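You operate a simulated robot arm through the tools that you are given. There is no shell and no other tool.

You run a simulated two-armed robot. Do the job below in one go: nothing can be reset, and whatever is moved stays where it is left.

TASK
Swap in the yellow labels, label the loaded bundle and slide it out.
Fine: the white labels go on the black mat, the new block stays in the band machine's socket; the sliding tray ends at LOAD; the other labels and bundles stay put.

It is judged by the outcome, as a careful person would: the job done as asked, and still so three seconds after it is handed in. It fails if anything else is knocked over, pushed out of place, dropped, spilled or broken.

THE ROBOT
Two 7-joint arms with fingered hands on one trunk that stands fixed in place. Base frame: the origin is at the foot of the trunk, x ahead of it, y to its left, z up; the work surface is at about z = 94. Readings come in cm, degrees, newtons and seconds.
The left shoulder is at [7, 15.7, 143.9], the right one opposite. With the tool pointing down near the work surface each hand reaches from about 10 to 88 cm from the base axis, measured 20 degrees to its own side. Payload 5 kg a hand.
The tool frame of a hand sits at the grasp point between the pads (the TCP): z along the fingers, y along the line on which they close. The tips reach 3.1 cm beyond it. The gripper opens to 15.6 cm; its body begins 8.8 cm behind the TCP. The gripper is a hand of 4 fingers: y runs from the thumb to the fingers, the wrist lies at [0, 0, -24.9] in the tool frame, and closing takes about 1.5 s.
Orientation is that of the tool frame in the base frame, as a unit quaternion [w, x, y, z]. With the fingers straight down and closing along the base's y, the tool's x points along the base's -x, its y along +y and its z along -z.

THE INTERFACE
- The arms move only by the tool arm_command. It takes "left_steps", "right_steps" or both (then of equal length, played together; a hand with none holds still); each is one flat list of numbers, 6 for each row, row after row: the shift along the tool's x, y, z in cm, then the turn, a rotation vector about the tool's x, y, z in degrees. In form: [x, y, z, rx, ry, rz, x, y, z, rx, ry, rz, ...]. A call has 1 to 20 rows; each row shifts and turns the commanded pose from where the row before left it, along the tool's axes as they then stand. "left_claw" and "right_claw" are, for a hand that has rows, the gripper command, from -1 (fully open) to 1 (shut), values between in proportion, set as the call begins (left out, the last holds). Each row takes 0.2 s and may step no farther than 5 cm and 8.6 degrees from the row before; otherwise, or with a gripper value out of range, the whole call is refused. Where a pose cannot be reached the arm comes as near as it can. A force on the tool above 40 N (or 10 N above the force at the start of the call, whichever is more), or a blocked arm, ends the call early, and 0.2 s more pass. The fingers move at their own pace (about 10.8 cm/s each) and stop on an object; they squeeze with about 21 N. The grip force told is the motor's: it shows also when the fingers shut on nothing. Time passes only in rows, and 0.2 s behind the last, so rows that do not move let the fingers close. The reply holds the time, the measured pose of the TCP, the force on the tool along the base axes, the opening and the grip force, in the units named above and with some noise, with the torque about the TCP (base axes, N m) and any sound that the robot's microphone picked up, and new pictures: "pictures" is both (left out), scene, wrist or none (wrist: the cameras of the hands that moved).
- Cameras (640 x 400 px; columns grow to the right, rows downward): "scene" is now at [12.74, -3.83, 166.69]; the picture's right is [-0.43, -0.90, -0.00], its down [-0.53, 0.25, -0.81] and it looks along [0.73, -0.35, -0.58] (base axes); focal length 330 px, centre (320, 200). "left" rides on the left gripper at [-7.2, 0.2, -11.1] in its tool frame; the picture's right is [-0.02, -1.00, 0.00], its down [0.84, -0.02, -0.54] and it looks along [0.54, -0.01, 0.84] (tool axes); focal length 234 px, centre (320, 200). "right" rides on the right gripper at [7.2, 0.2, -11.1] in its tool frame; the picture's right is [-0.02, 1.00, 0.00], its down [-0.84, -0.02, -0.54] and it looks along [-0.54, -0.01, 0.84] (tool axes); focal length 234 px, centre (320, 200). There is no depth. A picture from a camera that has moved, and an enlarged one, comes with that camera's place and axes in the base frame and with its lens.
- move_column(by): slides the trunk up (or, below 0, down) by that many cm; the arms and the scene camera ride with it, the base frame stays. It gives what a move gives, with no picture.
- hand_shape(shape, hand): the hand has 4 fingers and takes this shape, open, in about a second: jaw (thumb against the fingers, like two jaws); tri (thumb and two fingers); tip (a fingertip pinch); poke (one finger out to press); point (the index stretched); flat (the hand flat); cup (the hand cupped); fist (a fist). The gripper value then closes the fingers along that shape, each until it touches; the sizes above hold for jaw. It gives what a move gives, with no picture.
- pan_tilt(pan, tilt): turns the head with the scene camera to pan (to the left, within 86 degrees either way) and tilt (down, from -29 to 69), counted from straight ahead of the robot. It gives what a move gives, and a new picture of the scene camera.
- enlarge(camera, box): a new picture of the part [left, top, right, bottom] of that camera's present view, enlarged. The clock stands still meanwhile.
- sign_off(): hands the job in; it is judged then, once.

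Nothing tells you positions but the pictures and the camera data. Unless the task says otherwise, let go and move clear before handing in.

The tools are called after "Call:" as name(argument=value, ...) on one line, values as JSON. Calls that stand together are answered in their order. arm_command: Moves the arms, as the interface text tells. Its arguments: {"type":"object","properties":{"left_steps":{"type":"array","items":{"type":"number"}},"left_claw":{"type":"number"},"right_steps":{"type":"array","items":{"type":"number"}},"right_claw":{"type":"number"},"pictures":{"type":"string","enum":["both","scene","wrist","none"]}},"required":[]} The other tools are called the same way: move_column (by) moves the trunk up or down; hand_shape (shape, hand) gives the hand a shape; pan_tilt (pan, tilt) turns the head that bears the scene camera; enlarge (camera, box) takes an enlarged picture of a part of a camera's view; sign_off () hands the job in.

At the start:

```text
clock: 0.0
left_tool_pos: [56.37, -11.04, 136.7]
left_orientation: [0.001, -0.001, 1.0, 0.0]
left_contact_force: [0.8, 0.6, 0.1]
left_ft_torque: [-0.01, 0.02, -0.01]
left_width: 15.57
left_gripper_force: 0.1
left_shape: jaw
right_tool_pos: [49.72, -54.95, 128.81]
right_orientation: [0.0, 0.0, 1.0, -0.001]
right_contact_force: [0.4, 0.2, -0.5]
right_ft_torque: [0.01, -0.02, 0.01]
right_width: 15.58
right_gripper_force: 0.1
right_shape: jaw
trunk travel left (down, up): [-82.5, 11.5]
head pan, tilt (commanded): [-25.2, 35.8]
```

scene: 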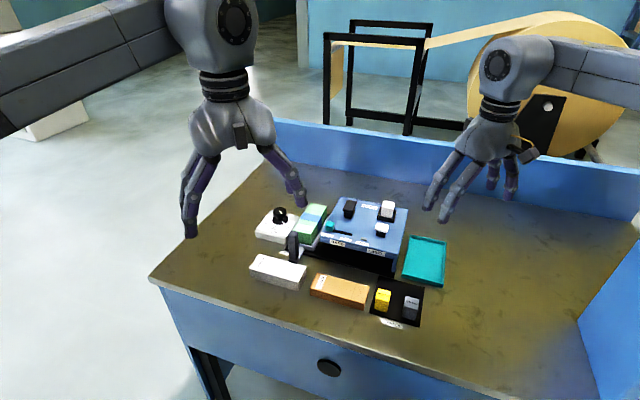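
right: 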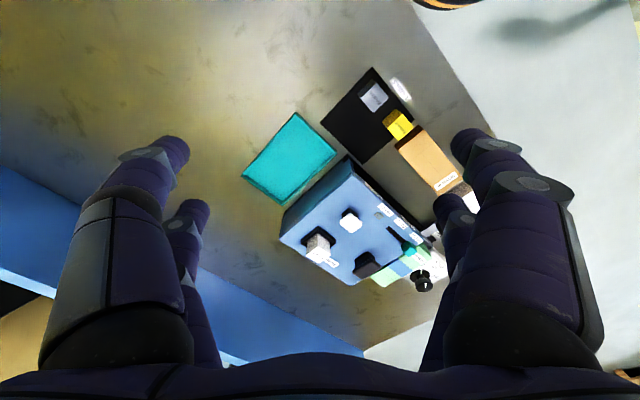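
left: 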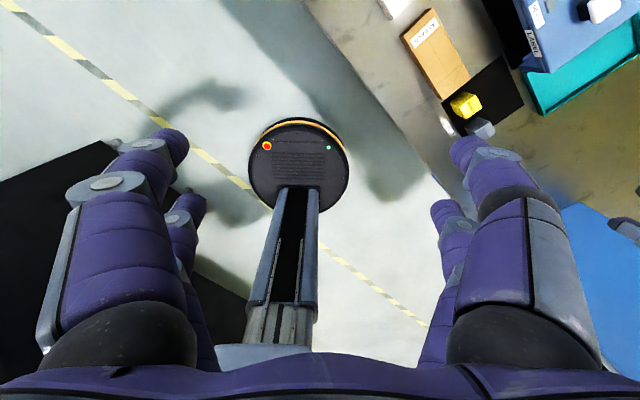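

I see a workbench with a blue band machine, bundles, a black mat with yellow and grey blocks, and a teal tray. I'll enlarge the views first to understand it.

Call:
enlarge(camera="scene", box=[240, 180, 460, 340])

Call:
enlarge(camera="right", box=[230, 50, 490, 310])

Call:
enlarge(camera="scene", box=[310, 190, 420, 270])

```text
2.50 times, centred on (350, 260) of scene
camera zoom: at [12.74, -3.83, 166.69], right [-0.43, -0.9, 0.0], down [-0.53, 0.25, -0.81], along [0.73, -0.35, -0.58], focal length 824 px, centre (245, 50)
```

zoom: 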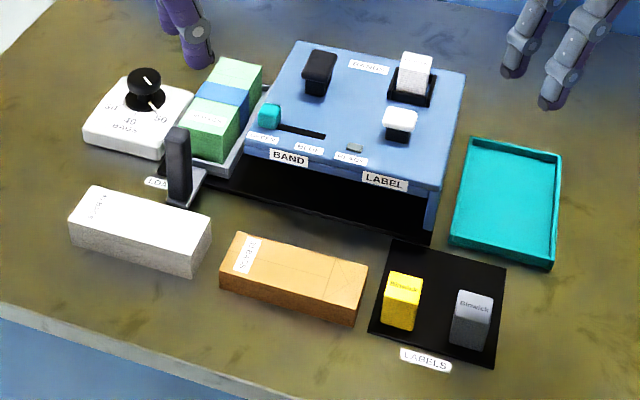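

```text
1.54 times, centred on (360, 180) of right
camera zoom: at [42.52, -54.75, 140.08], right [0.02, 1.0, 0.0], down [0.84, -0.02, 0.54], along [0.54, -0.01, -0.84], focal length 360 px, centre (258, 231)
```

zoom: 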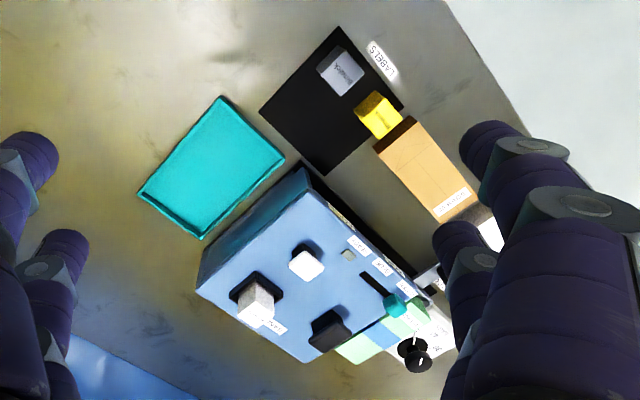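

```text
5.00 times, centred on (365, 230) of scene
camera zoom: at [12.74, -3.83, 166.69], right [-0.43, -0.9, 0.0], down [-0.53, 0.25, -0.81], along [0.73, -0.35, -0.58], focal length 1649 px, centre (95, 50)
```

zoom: 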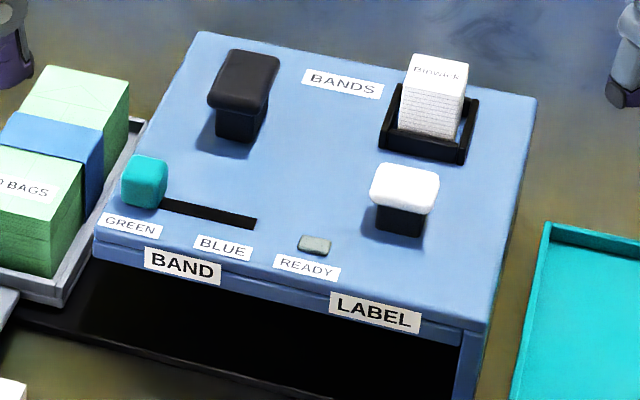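

The machine has BAND and LABEL stations, a white label block in a socket, and a sliding tray at LOAD holding a green bundle with a blue band. I'll look closer at each part before moving.

Call:
enlarge(camera="scene", box=[245, 195, 335, 260])

Call:
enlarge(camera="scene", box=[350, 195, 410, 240])

Call:
enlarge(camera="scene", box=[360, 270, 430, 330])

Call:
enlarge(camera="right", box=[270, 140, 450, 300])

```text
6.15 times, centred on (290, 228) of scene
camera zoom: at [12.74, -3.83, 166.69], right [-0.43, -0.9, 0.0], down [-0.53, 0.25, -0.81], along [0.73, -0.35, -0.58], focal length 2029 px, centre (505, 31)
```

zoom: 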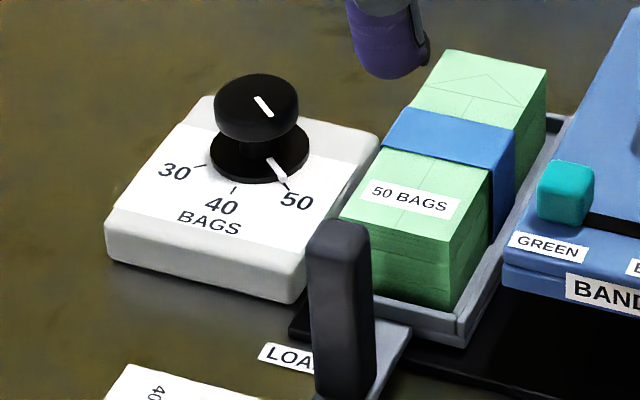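

```text
8.89 times, centred on (380, 218) of scene
camera zoom: at [12.74, -3.83, 166.69], right [-0.43, -0.9, 0.0], down [-0.53, 0.25, -0.81], along [0.73, -0.35, -0.58], focal length 2931 px, centre (-213, 44)
```

zoom: 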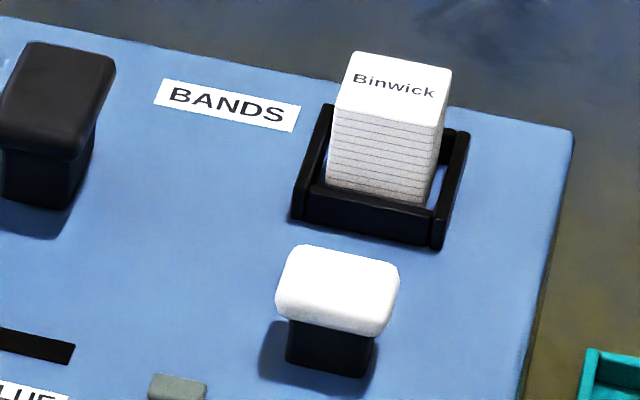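

```text
6.67 times, centred on (395, 300) of scene
camera zoom: at [12.74, -3.83, 166.69], right [-0.43, -0.9, 0.0], down [-0.53, 0.25, -0.81], along [0.73, -0.35, -0.58], focal length 2198 px, centre (-180, -467)
```

zoom: 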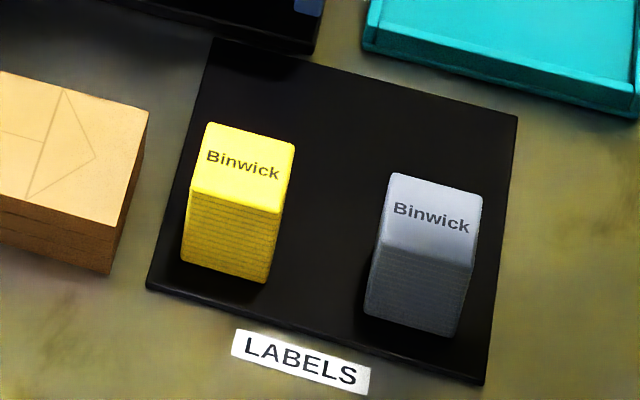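

```text
2.50 times, centred on (360, 220) of right
camera zoom: at [42.52, -54.75, 140.08], right [0.02, 1.0, 0.0], down [0.84, -0.02, 0.54], along [0.54, -0.01, -0.84], focal length 585 px, centre (220, 150)
```

zoom: 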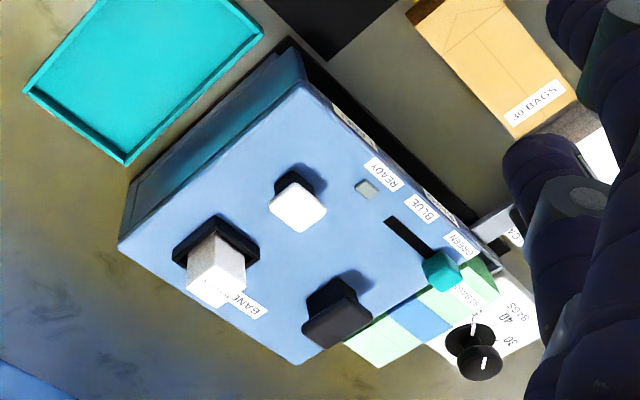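

The white block sits in the socket behind the white LABEL press; the tray's dark handle is at LOAD on the left. I'll look at the hands' finger layout and the tray rail more closely.

Call:
enlarge(camera="scene", box=[400, 20, 560, 240])

Call:
enlarge(camera="scene", box=[240, 230, 400, 320])

Call:
enlarge(camera="right", box=[0, 100, 640, 400])

```text
1.82 times, centred on (480, 130) of scene
camera zoom: at [12.74, -3.83, 166.69], right [-0.43, -0.9, 0.0], down [-0.53, 0.25, -0.81], along [0.73, -0.35, -0.58], focal length 600 px, centre (29, 327)
```

zoom: 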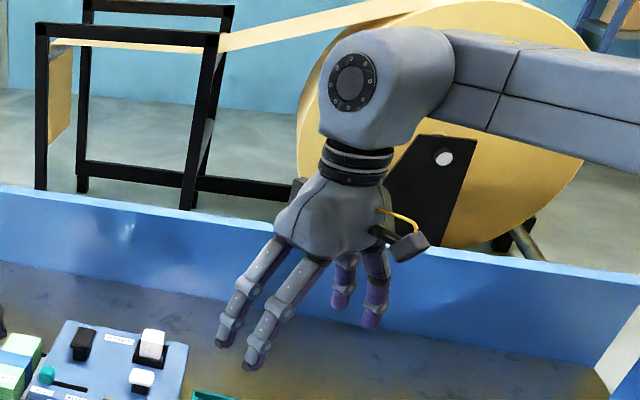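

```text
4.00 times, centred on (320, 275) of scene
camera zoom: at [12.74, -3.83, 166.69], right [-0.43, -0.9, 0.0], down [-0.53, 0.25, -0.81], along [0.73, -0.35, -0.58], focal length 1319 px, centre (320, -100)
```

zoom: 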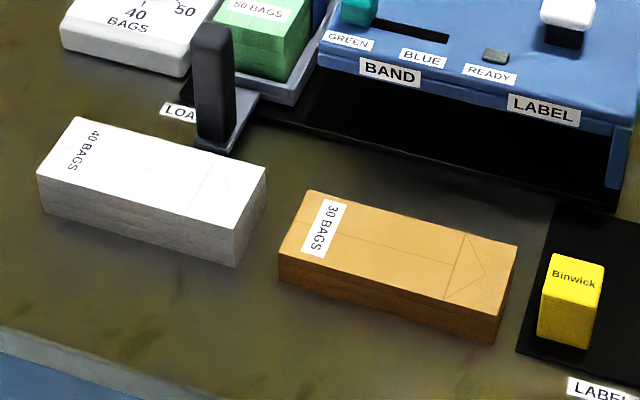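

```text
1.00 times, centred on (320, 250) of right (not enlarged: the box is as wide or as high as the picture)
camera zoom: at [42.52, -54.75, 140.08], right [0.02, 1.0, 0.0], down [0.84, -0.02, 0.54], along [0.54, -0.01, -0.84], focal length 234 px, centre (320, 150)
```

zoom: 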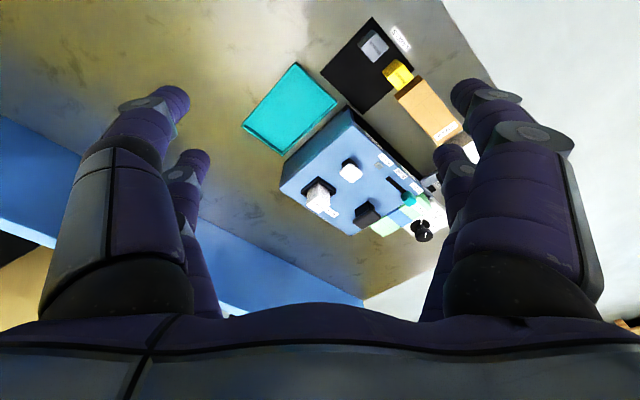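

The hand has two fingers each side, and the bench layout is turned about 46° from the base axes. I'll park the left arm back and out of the way, and turn the right hand to line up with the machine.

Call:
arm_command(left_steps=[2, 4, 0, 0, 0, 0, 2, 4, 0, 0, 0, 0, 2, 4, 0, 0, 0, 0, 2, 4, 0, 0, 0, 0, 2, 4, 0, 0, 0, 0, 2, 4, 0, 0, 0, 0, 2, 4, 0, 0, 0, 0, 2, 4, 0, 0, 0, 0], right_steps=[0, 0, -0.5, 0, 0, 5.75, 0, 0, -0.5, 0, 0, 5.75, 0, 0, -0.5, 0, 0, 5.75, 0, 0, -0.5, 0, 0, 5.75, 0, 0, -0.5, 0, 0, 5.75, 0, 0, -0.5, 0, 0, 5.75, 0, 0, -0.5, 0, 0, 5.75, 0, 0, -0.5, 0, 0, 5.75])

```text
clock: 1.8
left_tool_pos: [39.85, 21.45, 136.77]
left_orientation: [0.002, -0.001, 1.0, -0.001]
left_contact_force: [0.3, 0.7, 0.6]
left_ft_torque: [-0.04, -0.06, 0.0]
left_width: 15.58
left_gripper_force: 0.1
left_shape: jaw
right_tool_pos: [49.37, -54.76, 133.1]
right_orientation: [0.002, 0.391, 0.92, 0.0]
right_contact_force: [-0.2, 0.0, 0.9]
right_ft_torque: [-0.03, -0.01, 0.0]
right_width: 15.6
right_gripper_force: 0.1
right_shape: jaw
trunk travel left (down, up): [-82.5, 11.5]
head pan, tilt (commanded): [-25.2, 35.8]
camera scene: at [12.4, -3.4, 166.73], right [-0.43, -0.9, 0.0], down [-0.53, 0.25, -0.81], along [0.74, -0.35, -0.58], focal length 330 px, centre (320, 200)
camera right: at [44.52, -49.27, 144.35], right [0.74, 0.68, 0.0], down [0.57, -0.62, 0.55], along [0.37, -0.4, -0.84], focal length 234 px, centre (320, 200)
camera left: at [47.05, 21.63, 147.93], right [0.02, -1.0, 0.0], down [-0.84, -0.02, 0.54], along [-0.54, -0.01, -0.84], focal length 234 px, centre (320, 200)
```

scene: 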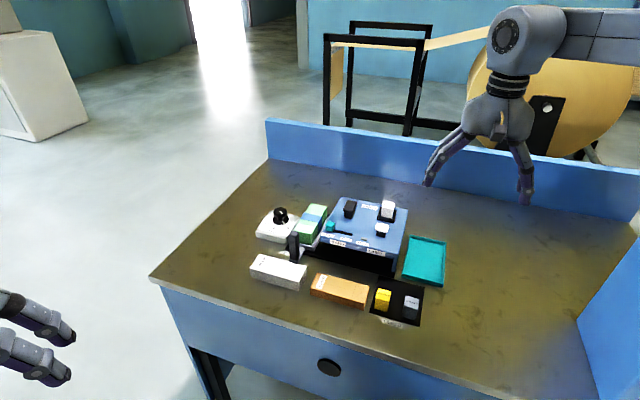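
right: 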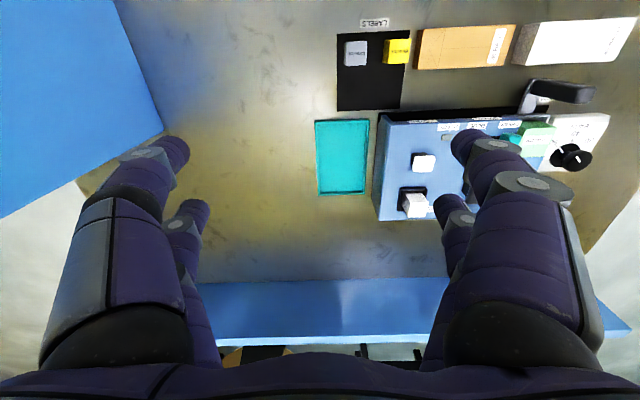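
left: 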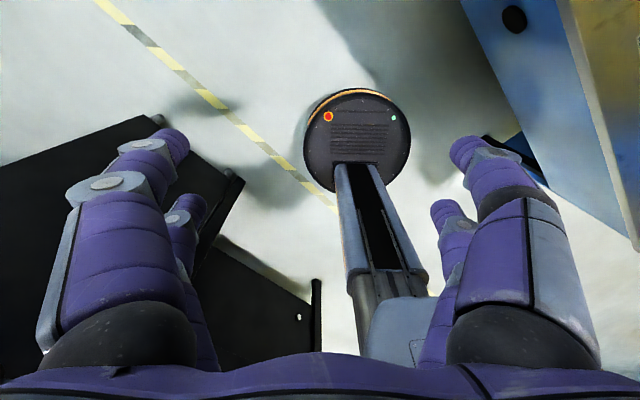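

The right hand is now roughly aligned with the bench layout. I'll zoom in to measure the alignment precisely.

Call:
enlarge(camera="right", box=[300, 10, 480, 130])

Call:
enlarge(camera="right", box=[360, 100, 520, 230])

Call:
enlarge(camera="right", box=[440, 10, 640, 180])

```text
3.33 times, centred on (390, 70) of right
camera zoom: at [44.52, -49.27, 144.35], right [0.74, 0.68, 0.0], down [0.57, -0.62, 0.55], along [0.37, -0.4, -0.84], focal length 781 px, centre (87, 633)
```

zoom: 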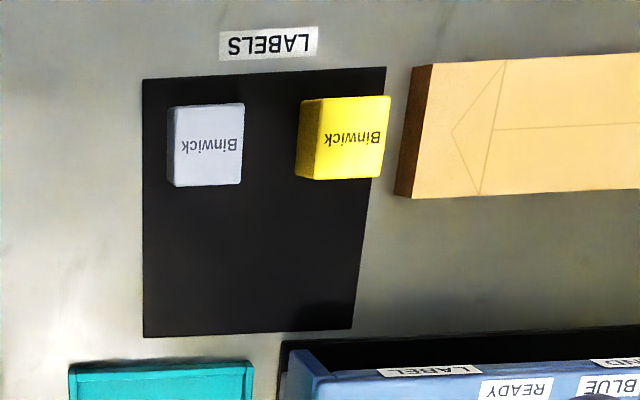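

```text
3.08 times, centred on (440, 165) of right
camera zoom: at [44.52, -49.27, 144.35], right [0.74, 0.68, 0.0], down [0.57, -0.62, 0.55], along [0.37, -0.4, -0.84], focal length 720 px, centre (-49, 308)
```

zoom: 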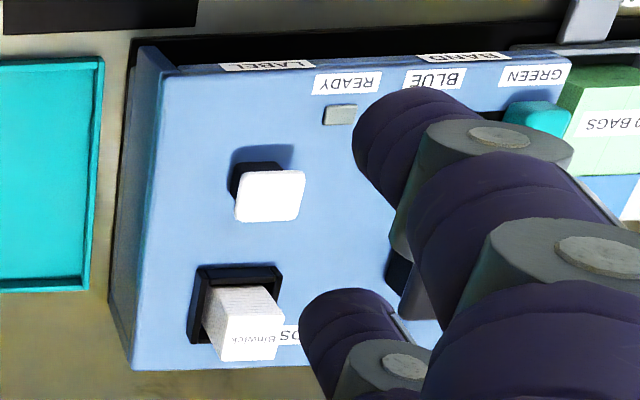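

```text
2.35 times, centred on (540, 95) of right
camera zoom: at [44.52, -49.27, 144.35], right [0.74, 0.68, 0.0], down [0.57, -0.62, 0.55], along [0.37, -0.4, -0.84], focal length 551 px, centre (-198, 447)
```

zoom: 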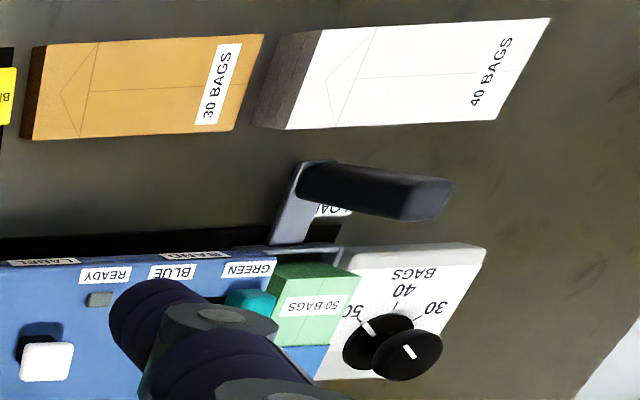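

Mat corners give a bench yaw of about 45.3°. The yellow block is at about (54.3, −40.6), the grey at (49.4, −45.5) and the white at about (75, −55.6). I'll lower the trunk for better reach to the socket.

Call:
move_column(by=-10)

```text
clock: 3.1
left_tool_pos: [40.19, 21.05, 126.84]
left_orientation: [0.001, -0.002, 1.0, 0.001]
left_contact_force: [0.0, -0.4, 0.2]
left_ft_torque: [-0.01, 0.01, -0.03]
left_width: 15.58
left_gripper_force: 0.1
left_shape: jaw
right_tool_pos: [49.59, -54.86, 122.95]
right_orientation: [-0.001, 0.389, 0.921, 0.0]
right_contact_force: [0.4, -0.7, -0.2]
right_ft_torque: [0.0, 0.0, 0.0]
right_width: 15.6
right_gripper_force: 0.0
right_shape: jaw
trunk travel left (down, up): [-72.5, 21.5]
head pan, tilt (commanded): [-25.2, 35.8]
```

The trunk is 10 cm lower. Now I'll trim the yaw and move the right hand above the white block in the socket, staying high.

Call:
arm_command(right_steps=[0, 0, 0, 0, 0, -1.35, -3.1, 2.9, 0, 0, 0, 0, -3.1, 2.9, 0, 0, 0, 0, -3.1, 2.9, 0, 0, 0, 0, -3.1, 2.9, 0, 0, 0, 0, -3.1, 2.9, 0, 0, 0, 0, -3.1, 2.9, 0, 0, 0, 0, 0, 0, 0, 0, 0, 0], pictures="both")

```text
clock: 4.9
left_tool_pos: [40.15, 21.04, 126.85]
left_orientation: [0.001, -0.001, 1.0, 0.0]
left_contact_force: [-0.4, 0.3, -0.6]
left_ft_torque: [0.02, -0.01, -0.02]
left_width: 15.59
left_gripper_force: 0.1
left_shape: jaw
right_tool_pos: [75.2, -55.52, 123.24]
right_orientation: [-0.001, 0.38, 0.925, 0.002]
right_contact_force: [0.3, 0.7, 0.1]
right_ft_torque: [0.02, -0.02, 0.01]
right_width: 15.56
right_gripper_force: 0.0
right_shape: jaw
trunk travel left (down, up): [-72.5, 21.5]
head pan, tilt (commanded): [-25.2, 35.8]
camera scene: at [12.61, -3.91, 156.7], right [-0.43, -0.9, 0.0], down [-0.53, 0.25, -0.81], along [0.73, -0.35, -0.58], focal length 330 px, centre (320, 200)
camera right: at [70.24, -50.35, 134.35], right [0.72, 0.7, 0.0], down [0.58, -0.6, 0.54], along [0.38, -0.39, -0.84], focal length 234 px, centre (320, 200)
```

scene: 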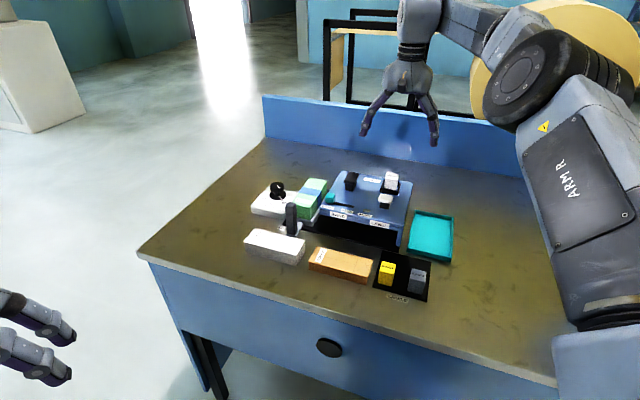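
right: 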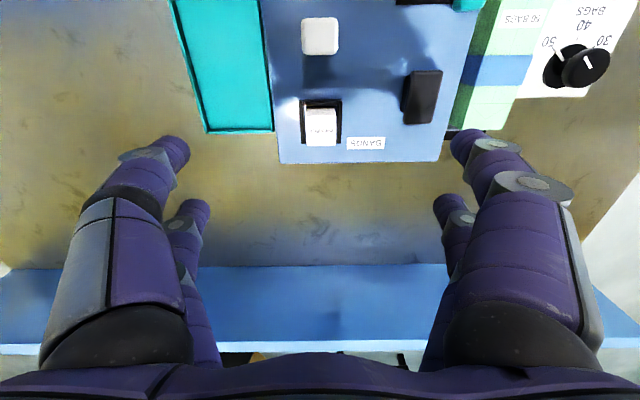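

The hand is now above the socket. I'll zoom in to measure the white block and socket relative to the hand.

Call:
enlarge(camera="right", box=[270, 80, 380, 165])

Call:
enlarge(camera="right", box=[260, 0, 500, 170])

Call:
enlarge(camera="scene", box=[300, 150, 430, 260])

```text
4.71 times, centred on (325, 122) of right
camera zoom: at [70.24, -50.35, 134.35], right [0.72, 0.7, 0.0], down [0.58, -0.6, 0.54], along [0.38, -0.39, -0.84], focal length 1102 px, centre (296, 565)
```

zoom: 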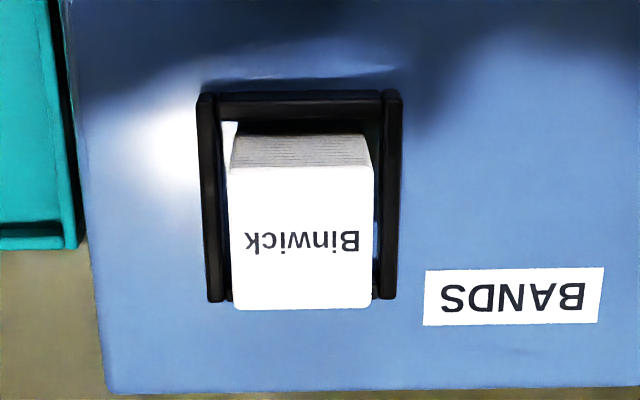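

```text
2.35 times, centred on (380, 85) of right
camera zoom: at [70.24, -50.35, 134.35], right [0.72, 0.7, 0.0], down [0.58, -0.6, 0.54], along [0.38, -0.39, -0.84], focal length 551 px, centre (179, 471)
```

zoom: 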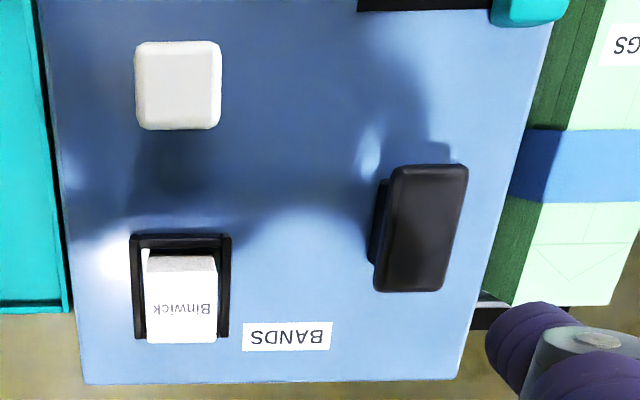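

```text
3.64 times, centred on (365, 205) of scene
camera zoom: at [12.61, -3.91, 156.7], right [-0.43, -0.9, 0.0], down [-0.53, 0.25, -0.81], along [0.73, -0.35, -0.58], focal length 1199 px, centre (156, 182)
```

zoom: 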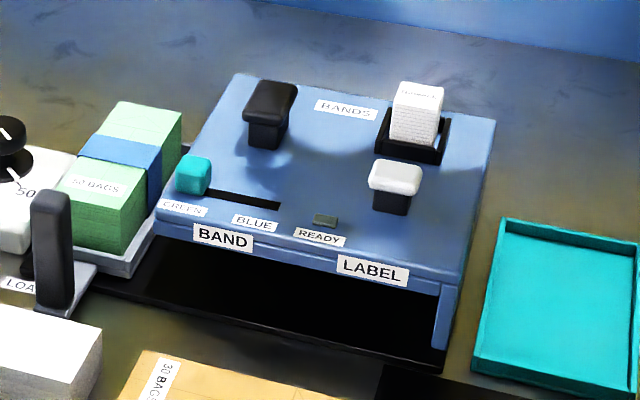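

The white block is within 0.4 cm of being under the tool axis, and it's a 3.3 cm square standing in a low frame. I'll pre-close the fingers to about 7 cm to clear the black press, then descend part way and re-check.

Call:
arm_command(right_steps=[-0.37, 0.23, 0, 0, 0, 0, 0, 0, 0, 0, 0, 0, 0, 0, 0, 0, 0, 0, 0, 0, 0, 0, 0, 0, 0, 0, 2, 0, 0, 0, 0, 0, 2, 0, 0, 0, 0, 0, 2, 0, 0, 0, 0, 0, 1, 0, 0, 0, 0, 0, 0, 0, 0, 0], right_claw=0.1, pictures="both")

Call:
enlarge(camera="right", box=[200, 60, 440, 220])

Call:
enlarge(camera="scene", box=[320, 60, 460, 240])

```text
clock: 6.9
left_tool_pos: [40.13, 21.06, 126.82]
left_orientation: [0.0, 0.0, 1.0, -0.001]
left_contact_force: [0.2, -0.3, 0.7]
left_ft_torque: [-0.03, -0.02, -0.01]
left_width: 15.59
left_gripper_force: 0.1
left_shape: jaw
right_tool_pos: [75.56, -55.64, 115.97]
right_orientation: [0.0, 0.38, 0.925, 0.0]
right_contact_force: [1.0, -0.9, -0.6]
right_ft_torque: [-0.01, 0.02, -0.02]
right_width: 7.05
right_gripper_force: 0.0
right_shape: jaw
trunk travel left (down, up): [-72.5, 21.5]
head pan, tilt (commanded): [-25.2, 35.8]
camera scene: at [12.71, -3.77, 156.69], right [-0.43, -0.9, 0.0], down [-0.53, 0.25, -0.81], along [0.73, -0.35, -0.58], focal length 330 px, centre (320, 200)
camera right: at [70.66, -50.49, 127.17], right [0.72, 0.7, 0.0], down [0.58, -0.6, 0.54], along [0.38, -0.39, -0.84], focal length 234 px, centre (320, 200)
```

scene: 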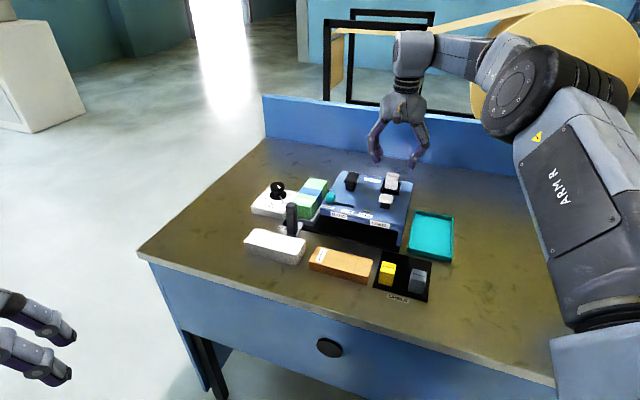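
right: 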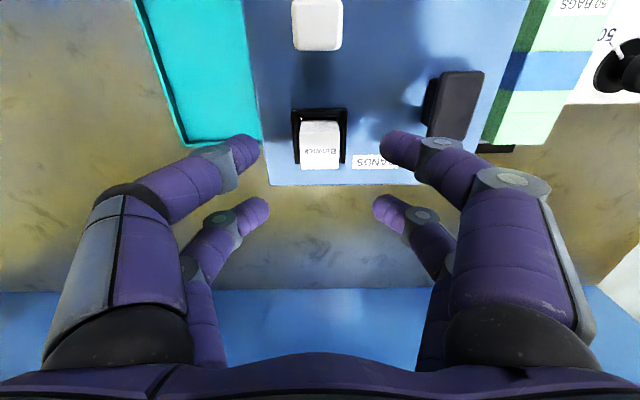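

```text
2.50 times, centred on (320, 140) of right
camera zoom: at [70.66, -50.49, 127.17], right [0.72, 0.7, 0.0], down [0.58, -0.6, 0.54], along [0.38, -0.39, -0.84], focal length 585 px, centre (320, 350)
```

zoom: 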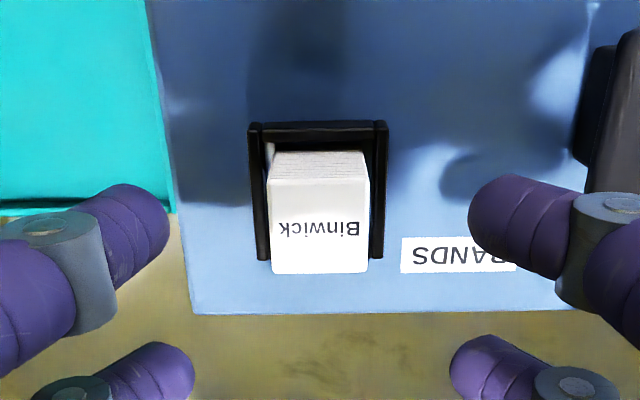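

```text
2.22 times, centred on (390, 150) of scene
camera zoom: at [12.71, -3.77, 156.69], right [-0.43, -0.9, 0.0], down [-0.53, 0.25, -0.81], along [0.73, -0.35, -0.58], focal length 733 px, centre (164, 311)
```

zoom: 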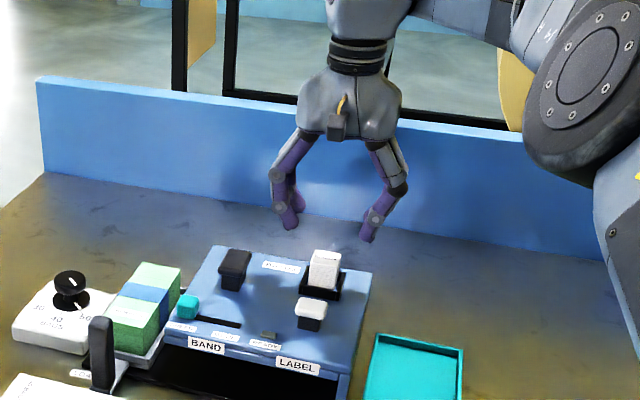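

The block is centred under the tool to within 0.1 cm, but the finger pairs are about 4.4 cm apart and the block is only 3.3 cm wide. I'll rise a little and check whether the "tip" shape suits it better.

Call:
arm_command(right_steps=[0, 0, -3, 0, 0, 0, 0, 0, -3, 0, 0, 0], pictures="none")

Call:
hand_shape(shape="tip", hand="right")

Call:
enlarge(camera="right", box=[0, 0, 640, 400])

Call:
enlarge(camera="scene", box=[320, 20, 460, 200])

```text
clock: 7.5
left_tool_pos: [40.17, 21.1, 126.71]
left_orientation: [0.0, -0.002, 1.0, 0.001]
left_contact_force: [0.6, 0.1, -0.8]
left_ft_torque: [-0.02, -0.01, 0.0]
left_width: 15.58
left_gripper_force: 0.1
left_shape: jaw
right_tool_pos: [75.34, -55.8, 121.96]
right_orientation: [-0.001, 0.38, 0.925, 0.0]
right_contact_force: [0.4, 0.4, 0.3]
right_ft_torque: [0.0, -0.03, -0.02]
right_width: 7.1
right_gripper_force: 0.1
right_shape: jaw
trunk travel left (down, up): [-72.5, 21.5]
head pan, tilt (commanded): [-25.2, 35.8]
```

```text
clock: 8.4
left_tool_pos: [40.17, 21.11, 126.74]
left_orientation: [0.001, 0.0, 1.0, 0.0]
left_contact_force: [0.0, 0.8, 0.0]
left_ft_torque: [-0.02, -0.04, 0.0]
left_width: 15.62
left_gripper_force: 0.1
left_shape: jaw
right_tool_pos: [75.52, -55.84, 122.02]
right_orientation: [0.001, 0.379, 0.925, 0.0]
right_contact_force: [0.1, 0.3, 0.4]
right_ft_torque: [0.01, -0.02, -0.01]
right_width: 15.62
right_gripper_force: 0.1
right_shape: tip
trunk travel left (down, up): [-72.5, 21.5]
head pan, tilt (commanded): [-25.2, 35.8]
```

```text
1.00 times, centred on (320, 200) of right (not enlarged: the box is as wide or as high as the picture)
camera zoom: at [70.59, -50.62, 133.2], right [0.72, 0.7, 0.0], down [0.58, -0.6, 0.54], along [0.38, -0.39, -0.84], focal length 234 px, centre (320, 200)
```

zoom: 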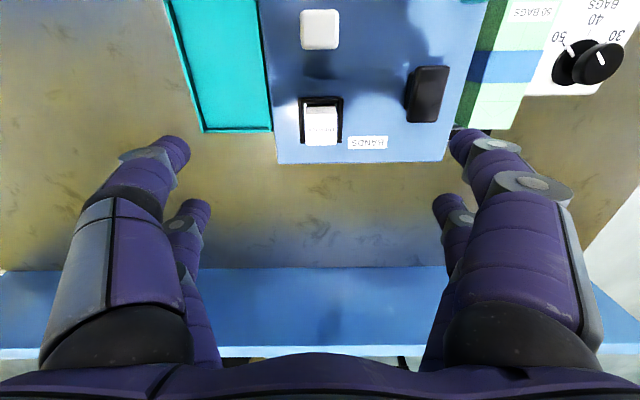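

```text
2.22 times, centred on (390, 110) of scene
camera zoom: at [12.75, -3.81, 156.69], right [-0.43, -0.9, 0.0], down [-0.53, 0.25, -0.81], along [0.73, -0.35, -0.58], focal length 733 px, centre (164, 400)
```

zoom: 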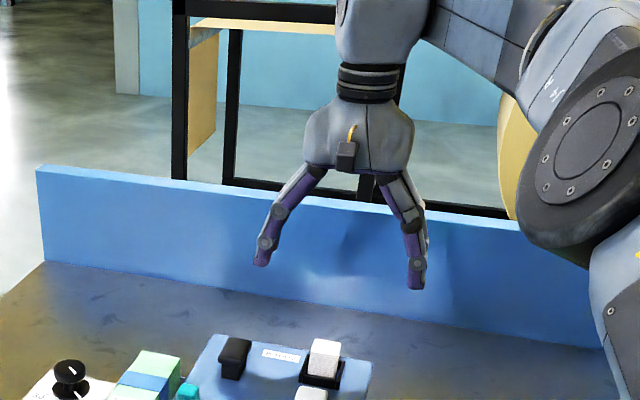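

The open pose looks the same as jaw. I'll close part way in free air to see which fingers take part in the tip pinch.

Call:
arm_command(right_steps=[0, 0, 0, 0, 0, 0, 0, 0, 0, 0, 0, 0, 0, 0, 0, 0, 0, 0, 0, 0, 0, 0, 0, 0, 0, 0, 0, 0, 0, 0, 0, 0, 0, 0, 0, 0], right_claw=0.3, pictures="both")

```text
clock: 9.8
left_tool_pos: [40.13, 21.13, 126.75]
left_orientation: [0.0, -0.001, 1.0, 0.0]
left_contact_force: [0.7, 0.0, 0.0]
left_ft_torque: [-0.04, 0.03, -0.04]
left_width: 15.59
left_gripper_force: 0.0
left_shape: jaw
right_tool_pos: [75.5, -55.86, 121.97]
right_orientation: [0.0, 0.379, 0.925, -0.001]
right_contact_force: [0.4, 0.2, 0.9]
right_ft_torque: [0.0, 0.01, 0.0]
right_width: 5.5
right_gripper_force: 0.0
right_shape: tip
trunk travel left (down, up): [-72.5, 21.5]
head pan, tilt (commanded): [-25.2, 35.8]
camera scene: at [12.73, -3.79, 156.69], right [-0.43, -0.9, 0.0], down [-0.53, 0.25, -0.81], along [0.73, -0.35, -0.58], focal length 330 px, centre (320, 200)
camera right: at [70.59, -50.6, 133.23], right [0.72, 0.7, 0.0], down [0.58, -0.6, 0.54], along [0.38, -0.39, -0.84], focal length 234 px, centre (320, 200)
```

scene: 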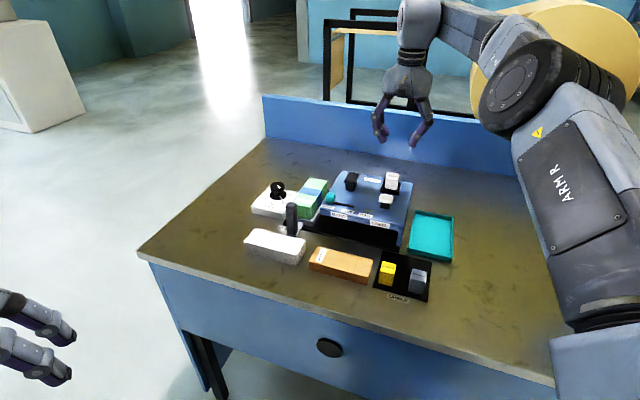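
right: 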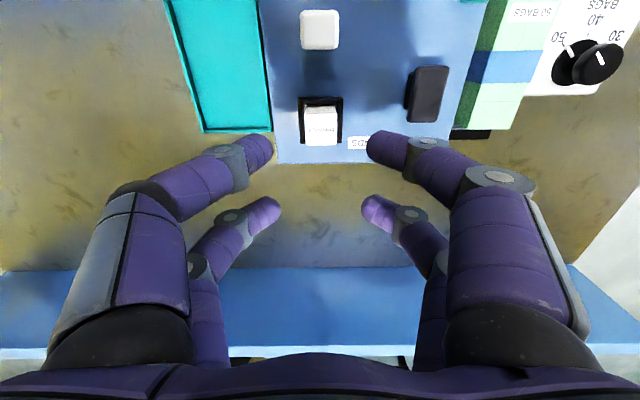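

All four fingers still move. I'll close further, to about block width, to see how the tips converge.

Call:
arm_command(right_steps=[0, 0, 0, 0, 0, 0, 0, 0, 0, 0, 0, 0, 0, 0, 0, 0, 0, 0], right_claw=0.6, pictures="none")

Call:
enlarge(camera="right", box=[160, 80, 480, 280])

Call:
hand_shape(shape="tri", hand="right")

Call:
arm_command(right_steps=[0, 0, 0, 0, 0, 0, 0, 0, 0, 0, 0, 0, 0, 0, 0, 0, 0, 0, 0, 0, 0, 0, 0, 0, 0, 0, 0, 0, 0, 0, 0, 0, 0, 0, 0, 0, 0, 0, 0, 0, 0, 0], right_claw=0.6, pictures="none")

Call:
enlarge(camera="right", box=[160, 80, 480, 280])

```text
clock: 10.6
left_tool_pos: [40.28, 21.1, 126.76]
left_orientation: [0.0, -0.001, 1.0, 0.0]
left_contact_force: [-0.4, 0.0, -0.5]
left_ft_torque: [-0.01, 0.01, -0.01]
left_width: 15.62
left_gripper_force: 0.1
left_shape: jaw
right_tool_pos: [75.48, -55.68, 122.07]
right_orientation: [0.0, 0.379, 0.925, 0.0]
right_contact_force: [-0.8, 0.9, 0.1]
right_ft_torque: [-0.02, 0.03, 0.04]
right_width: 3.16
right_gripper_force: 0.2
right_shape: tip
trunk travel left (down, up): [-72.5, 21.5]
head pan, tilt (commanded): [-25.2, 35.8]
```

```text
2.00 times, centred on (320, 180) of right
camera zoom: at [70.59, -50.6, 133.23], right [0.72, 0.7, 0.0], down [0.58, -0.6, 0.54], along [0.38, -0.39, -0.84], focal length 468 px, centre (320, 240)
```

zoom: 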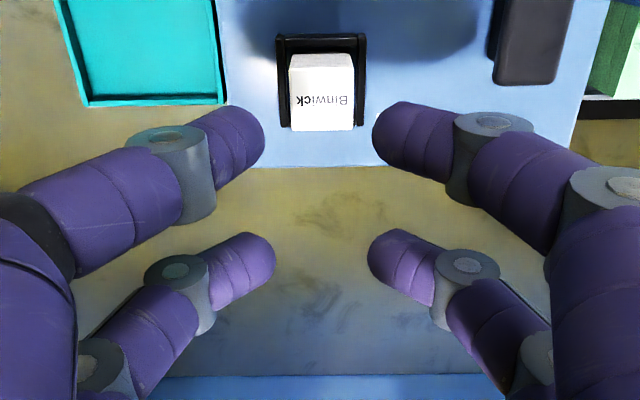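

```text
clock: 11.5
left_tool_pos: [40.23, 21.15, 126.85]
left_orientation: [0.0, -0.001, 1.0, 0.0]
left_contact_force: [0.0, 0.1, -0.1]
left_ft_torque: [-0.02, -0.03, 0.02]
left_width: 15.55
left_gripper_force: 0.1
left_shape: jaw
right_tool_pos: [75.58, -55.67, 121.9]
right_orientation: [0.0, 0.379, 0.925, 0.0]
right_contact_force: [-0.9, -0.4, -0.3]
right_ft_torque: [0.01, 0.0, -0.03]
right_width: 15.6
right_gripper_force: 0.0
right_shape: tri
trunk travel left (down, up): [-72.5, 21.5]
head pan, tilt (commanded): [-25.2, 35.8]
```

```text
clock: 13.1
left_tool_pos: [40.19, 21.13, 126.82]
left_orientation: [0.0, -0.001, 1.0, 0.0]
left_contact_force: [-1.1, -1.1, 0.3]
left_ft_torque: [-0.02, 0.0, 0.0]
left_width: 15.61
left_gripper_force: 0.1
left_shape: jaw
right_tool_pos: [75.52, -55.76, 121.9]
right_orientation: [0.0, 0.38, 0.925, -0.001]
right_contact_force: [0.6, -0.3, -0.5]
right_ft_torque: [0.0, 0.01, 0.02]
right_width: 3.17
right_gripper_force: 0.0
right_shape: tri
trunk travel left (down, up): [-72.5, 21.5]
head pan, tilt (commanded): [-25.2, 35.8]
```

```text
2.00 times, centred on (320, 180) of right
camera zoom: at [70.59, -50.6, 133.23], right [0.72, 0.7, 0.0], down [0.58, -0.6, 0.54], along [0.38, -0.39, -0.84], focal length 468 px, centre (320, 240)
```

zoom: 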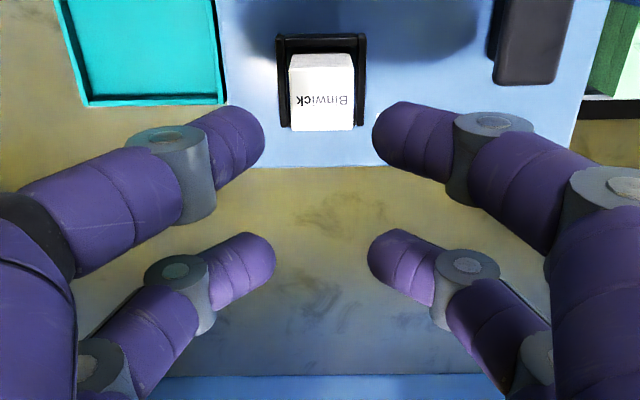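

All shapes close the same four fingers, so the jaw grip will hold the block near its corners, symmetrically. I'll go back to jaw, pre-close and take a precise look before descending.

Call:
hand_shape(shape="jaw", hand="right")

Call:
arm_command(right_steps=[0, 0, 0, 0, 0, 0, 0, 0, 0, 0, 0, 0, 0, 0, 0, 0, 0, 0, 0, 0, 0, 0, 0, 0, 0, 0, 0, 0, 0, 0, 0, 0, 2, 0, 0, 0, 0, 0, 2, 0, 0, 0, 0, 0, 2, 0, 0, 0, 0, 0, 0, 0, 0, 0], right_claw=0.2, pictures="none")

Call:
enlarge(camera="right", box=[260, 80, 380, 200])

```text
clock: 14.0
left_tool_pos: [40.29, 21.13, 126.74]
left_orientation: [0.0, -0.001, 1.0, 0.0]
left_contact_force: [-0.3, -0.2, 0.4]
left_ft_torque: [0.0, 0.01, 0.0]
left_width: 15.59
left_gripper_force: 0.0
left_shape: jaw
right_tool_pos: [75.56, -55.75, 122.05]
right_orientation: [0.0, 0.38, 0.925, 0.0]
right_contact_force: [0.0, -0.6, 0.4]
right_ft_torque: [-0.01, 0.01, 0.02]
right_width: 15.59
right_gripper_force: 0.0
right_shape: jaw
trunk travel left (down, up): [-72.5, 21.5]
head pan, tilt (commanded): [-25.2, 35.8]
```

```text
clock: 16.0
left_tool_pos: [40.18, 21.02, 126.68]
left_orientation: [-0.001, -0.001, 1.0, -0.001]
left_contact_force: [0.2, 0.3, 0.4]
left_ft_torque: [0.0, 0.0, 0.01]
left_width: 15.6
left_gripper_force: 0.0
left_shape: jaw
right_tool_pos: [75.48, -55.72, 115.91]
right_orientation: [0.001, 0.38, 0.925, 0.0]
right_contact_force: [0.3, -0.2, -1.0]
right_ft_torque: [-0.04, -0.01, 0.02]
right_width: 6.3
right_gripper_force: 0.1
right_shape: jaw
trunk travel left (down, up): [-72.5, 21.5]
head pan, tilt (commanded): [-25.2, 35.8]
```

```text
3.33 times, centred on (320, 140) of right
camera zoom: at [70.54, -50.49, 127.14], right [0.72, 0.7, 0.0], down [0.58, -0.6, 0.54], along [0.38, -0.39, -0.84], focal length 781 px, centre (320, 400)
```

zoom: 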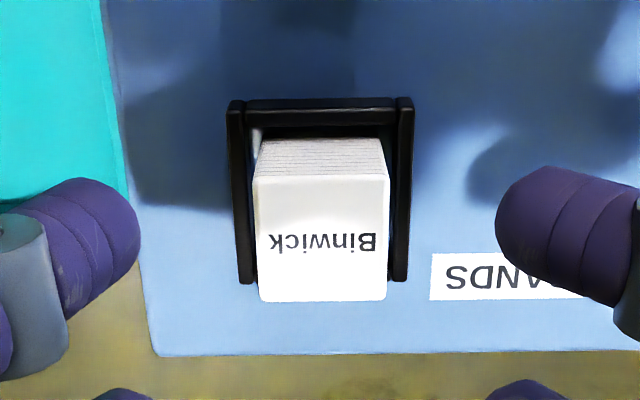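

Offset is only about 0.1 cm. I'll descend to put the fingertips beside the exposed part of the block, just above the frame, and check before closing.

Call:
arm_command(right_steps=[0, 0.1, 2, 0, 0, 0, 0, 0, 2, 0, 0, 0, 0, 0, 1.5, 0, 0, 0, 0, 0, 1.3, 0, 0, 0, 0, 0, 0, 0, 0, 0], right_claw=0.2, pictures="none")

Call:
enlarge(camera="right", box=[220, 80, 420, 240])

Call:
enlarge(camera="scene", box=[340, 100, 440, 220])

```text
clock: 17.2
left_tool_pos: [40.19, 21.11, 126.84]
left_orientation: [0.0, -0.001, 1.0, 0.0]
left_contact_force: [0.3, 0.3, 0.1]
left_ft_torque: [-0.02, 0.0, 0.01]
left_width: 15.63
left_gripper_force: 0.1
left_shape: jaw
right_tool_pos: [75.28, -55.48, 109.24]
right_orientation: [0.001, 0.379, 0.925, 0.0]
right_contact_force: [0.0, 0.5, 0.3]
right_ft_torque: [0.0, 0.04, 0.0]
right_width: 6.32
right_gripper_force: 0.0
right_shape: jaw
right hand out of reach, approached as far as the arm can: row 4
trunk travel left (down, up): [-72.5, 21.5]
head pan, tilt (commanded): [-25.2, 35.8]
```

```text
2.50 times, centred on (320, 160) of right
camera zoom: at [70.32, -50.33, 120.45], right [0.72, 0.7, 0.0], down [0.58, -0.6, 0.55], along [0.38, -0.39, -0.84], focal length 585 px, centre (320, 300)
```

zoom: 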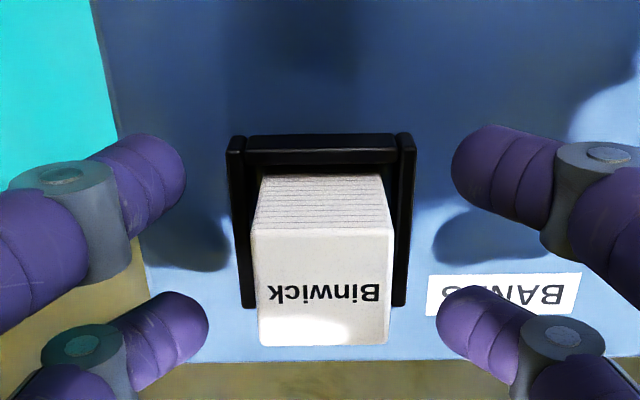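

```text
3.33 times, centred on (390, 160) of scene
camera zoom: at [12.74, -3.79, 156.69], right [-0.43, -0.9, 0.0], down [-0.53, 0.25, -0.81], along [0.73, -0.35, -0.58], focal length 1099 px, centre (87, 333)
```

zoom: 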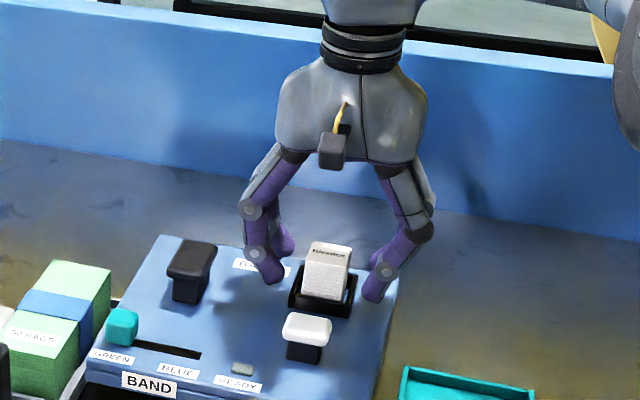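

The arm is at its reach limit at this height (about 0.2 cm short). I'll rise, lower the trunk further, and come back down.

Call:
arm_command(right_steps=[0, 0, -2, 0, 0, 0, 0, 0, -3, 0, 0, 0, 0, 0, -4, 0, 0, 0, 0, 0, -4, 0, 0, 0, 0, 0, 0, 0, 0, 0], pictures="none")

Call:
move_column(by=-8)

Call:
enlarge(camera="right", box=[260, 80, 380, 200])

Call:
enlarge(camera="scene", box=[0, 0, 640, 400])

```text
clock: 18.4
left_tool_pos: [40.09, 21.09, 126.76]
left_orientation: [0.0, -0.001, 1.0, 0.001]
left_contact_force: [-0.1, -0.2, -0.4]
left_ft_torque: [-0.04, 0.0, 0.02]
left_width: 15.57
left_gripper_force: 0.1
left_shape: jaw
right_tool_pos: [75.38, -55.32, 121.89]
right_orientation: [-0.001, 0.38, 0.925, 0.001]
right_contact_force: [-0.4, 0.5, 0.3]
right_ft_torque: [0.03, 0.01, 0.0]
right_width: 6.26
right_gripper_force: 0.0
right_shape: jaw
trunk travel left (down, up): [-72.5, 21.5]
head pan, tilt (commanded): [-25.2, 35.8]
```

```text
clock: 19.6
left_tool_pos: [40.11, 21.1, 118.76]
left_orientation: [0.0, -0.001, 1.0, 0.0]
left_contact_force: [-0.3, 0.2, 0.0]
left_ft_torque: [0.01, 0.01, -0.01]
left_width: 15.59
left_gripper_force: 0.2
left_shape: jaw
right_tool_pos: [75.32, -55.34, 114.05]
right_orientation: [0.001, 0.38, 0.925, 0.0]
right_contact_force: [-0.4, 0.2, 0.3]
right_ft_torque: [0.02, -0.02, -0.01]
right_width: 6.3
right_gripper_force: 0.1
right_shape: jaw
trunk travel left (down, up): [-64.5, 29.5]
head pan, tilt (commanded): [-25.2, 35.8]
```

```text
3.33 times, centred on (320, 140) of right
camera zoom: at [70.33, -50.15, 125.19], right [0.72, 0.7, 0.0], down [0.58, -0.6, 0.54], along [0.38, -0.39, -0.84], focal length 781 px, centre (320, 400)
```

zoom: 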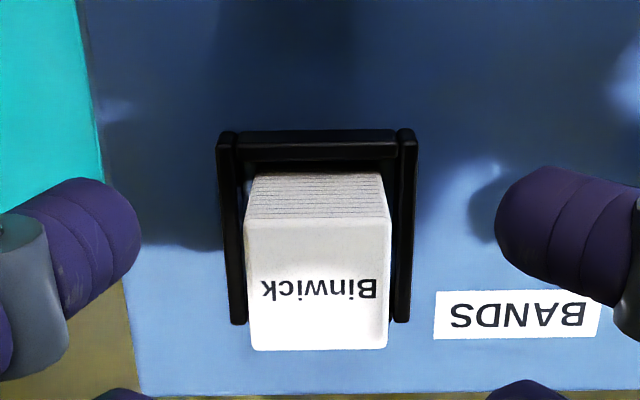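

```text
1.00 times, centred on (320, 200) of scene (not enlarged: the box is as wide or as high as the picture)
camera zoom: at [12.73, -3.8, 148.7], right [-0.43, -0.9, 0.0], down [-0.53, 0.25, -0.81], along [0.73, -0.35, -0.58], focal length 330 px, centre (320, 200)
```

zoom: 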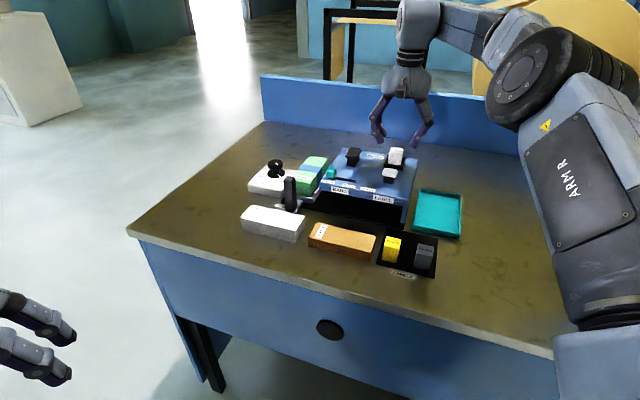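

The block is now 0.4 cm farther back along the tool's x axis. I'll correct that and descend again from the lower trunk height.

Call:
arm_command(right_steps=[-0.43, 0.05, 0, 0, 0, 0, 0, 0, 2, 0, 0, 0, 0, 0, 2, 0, 0, 0, 0, 0, 0.9, 0, 0, 0, 0, 0, 0, 0, 0, 0], right_claw=0.2, pictures="none")

Call:
enlarge(camera="right", box=[220, 80, 420, 240])

Call:
enlarge(camera="scene", box=[340, 100, 440, 220])

```text
clock: 20.8
left_tool_pos: [40.13, 21.13, 118.73]
left_orientation: [0.0, 0.0, 1.0, 0.0]
left_contact_force: [0.3, -0.4, 0.1]
left_ft_torque: [-0.03, 0.01, 0.02]
left_width: 15.61
left_gripper_force: 0.0
left_shape: jaw
right_tool_pos: [75.58, -55.73, 109.0]
right_orientation: [-0.001, 0.38, 0.925, 0.0]
right_contact_force: [0.3, -0.4, 0.7]
right_ft_torque: [0.01, 0.01, -0.01]
right_width: 6.27
right_gripper_force: 0.0
right_shape: jaw
trunk travel left (down, up): [-64.5, 29.5]
head pan, tilt (commanded): [-25.2, 35.8]
```

```text
2.50 times, centred on (320, 160) of right
camera zoom: at [70.68, -50.53, 120.23], right [0.72, 0.7, 0.0], down [0.58, -0.6, 0.54], along [0.38, -0.39, -0.84], focal length 585 px, centre (320, 300)
```

zoom: 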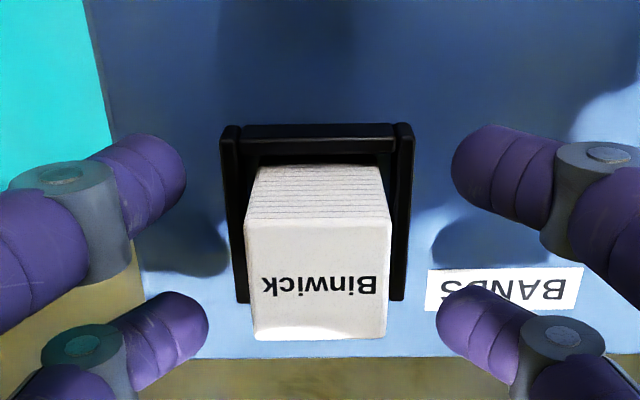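

```text
3.33 times, centred on (390, 160) of scene
camera zoom: at [12.7, -3.79, 148.69], right [-0.43, -0.9, 0.0], down [-0.53, 0.25, -0.81], along [0.73, -0.35, -0.58], focal length 1099 px, centre (87, 333)
```

zoom: 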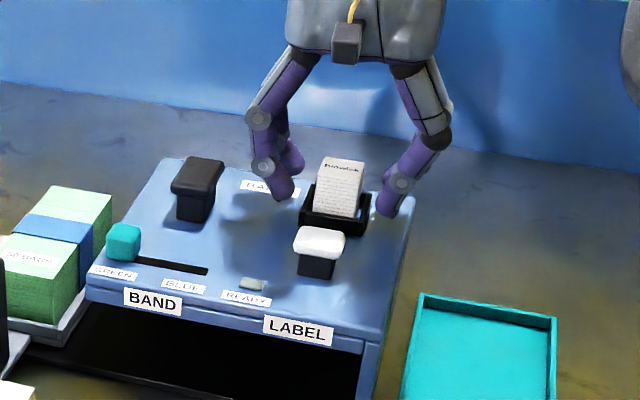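

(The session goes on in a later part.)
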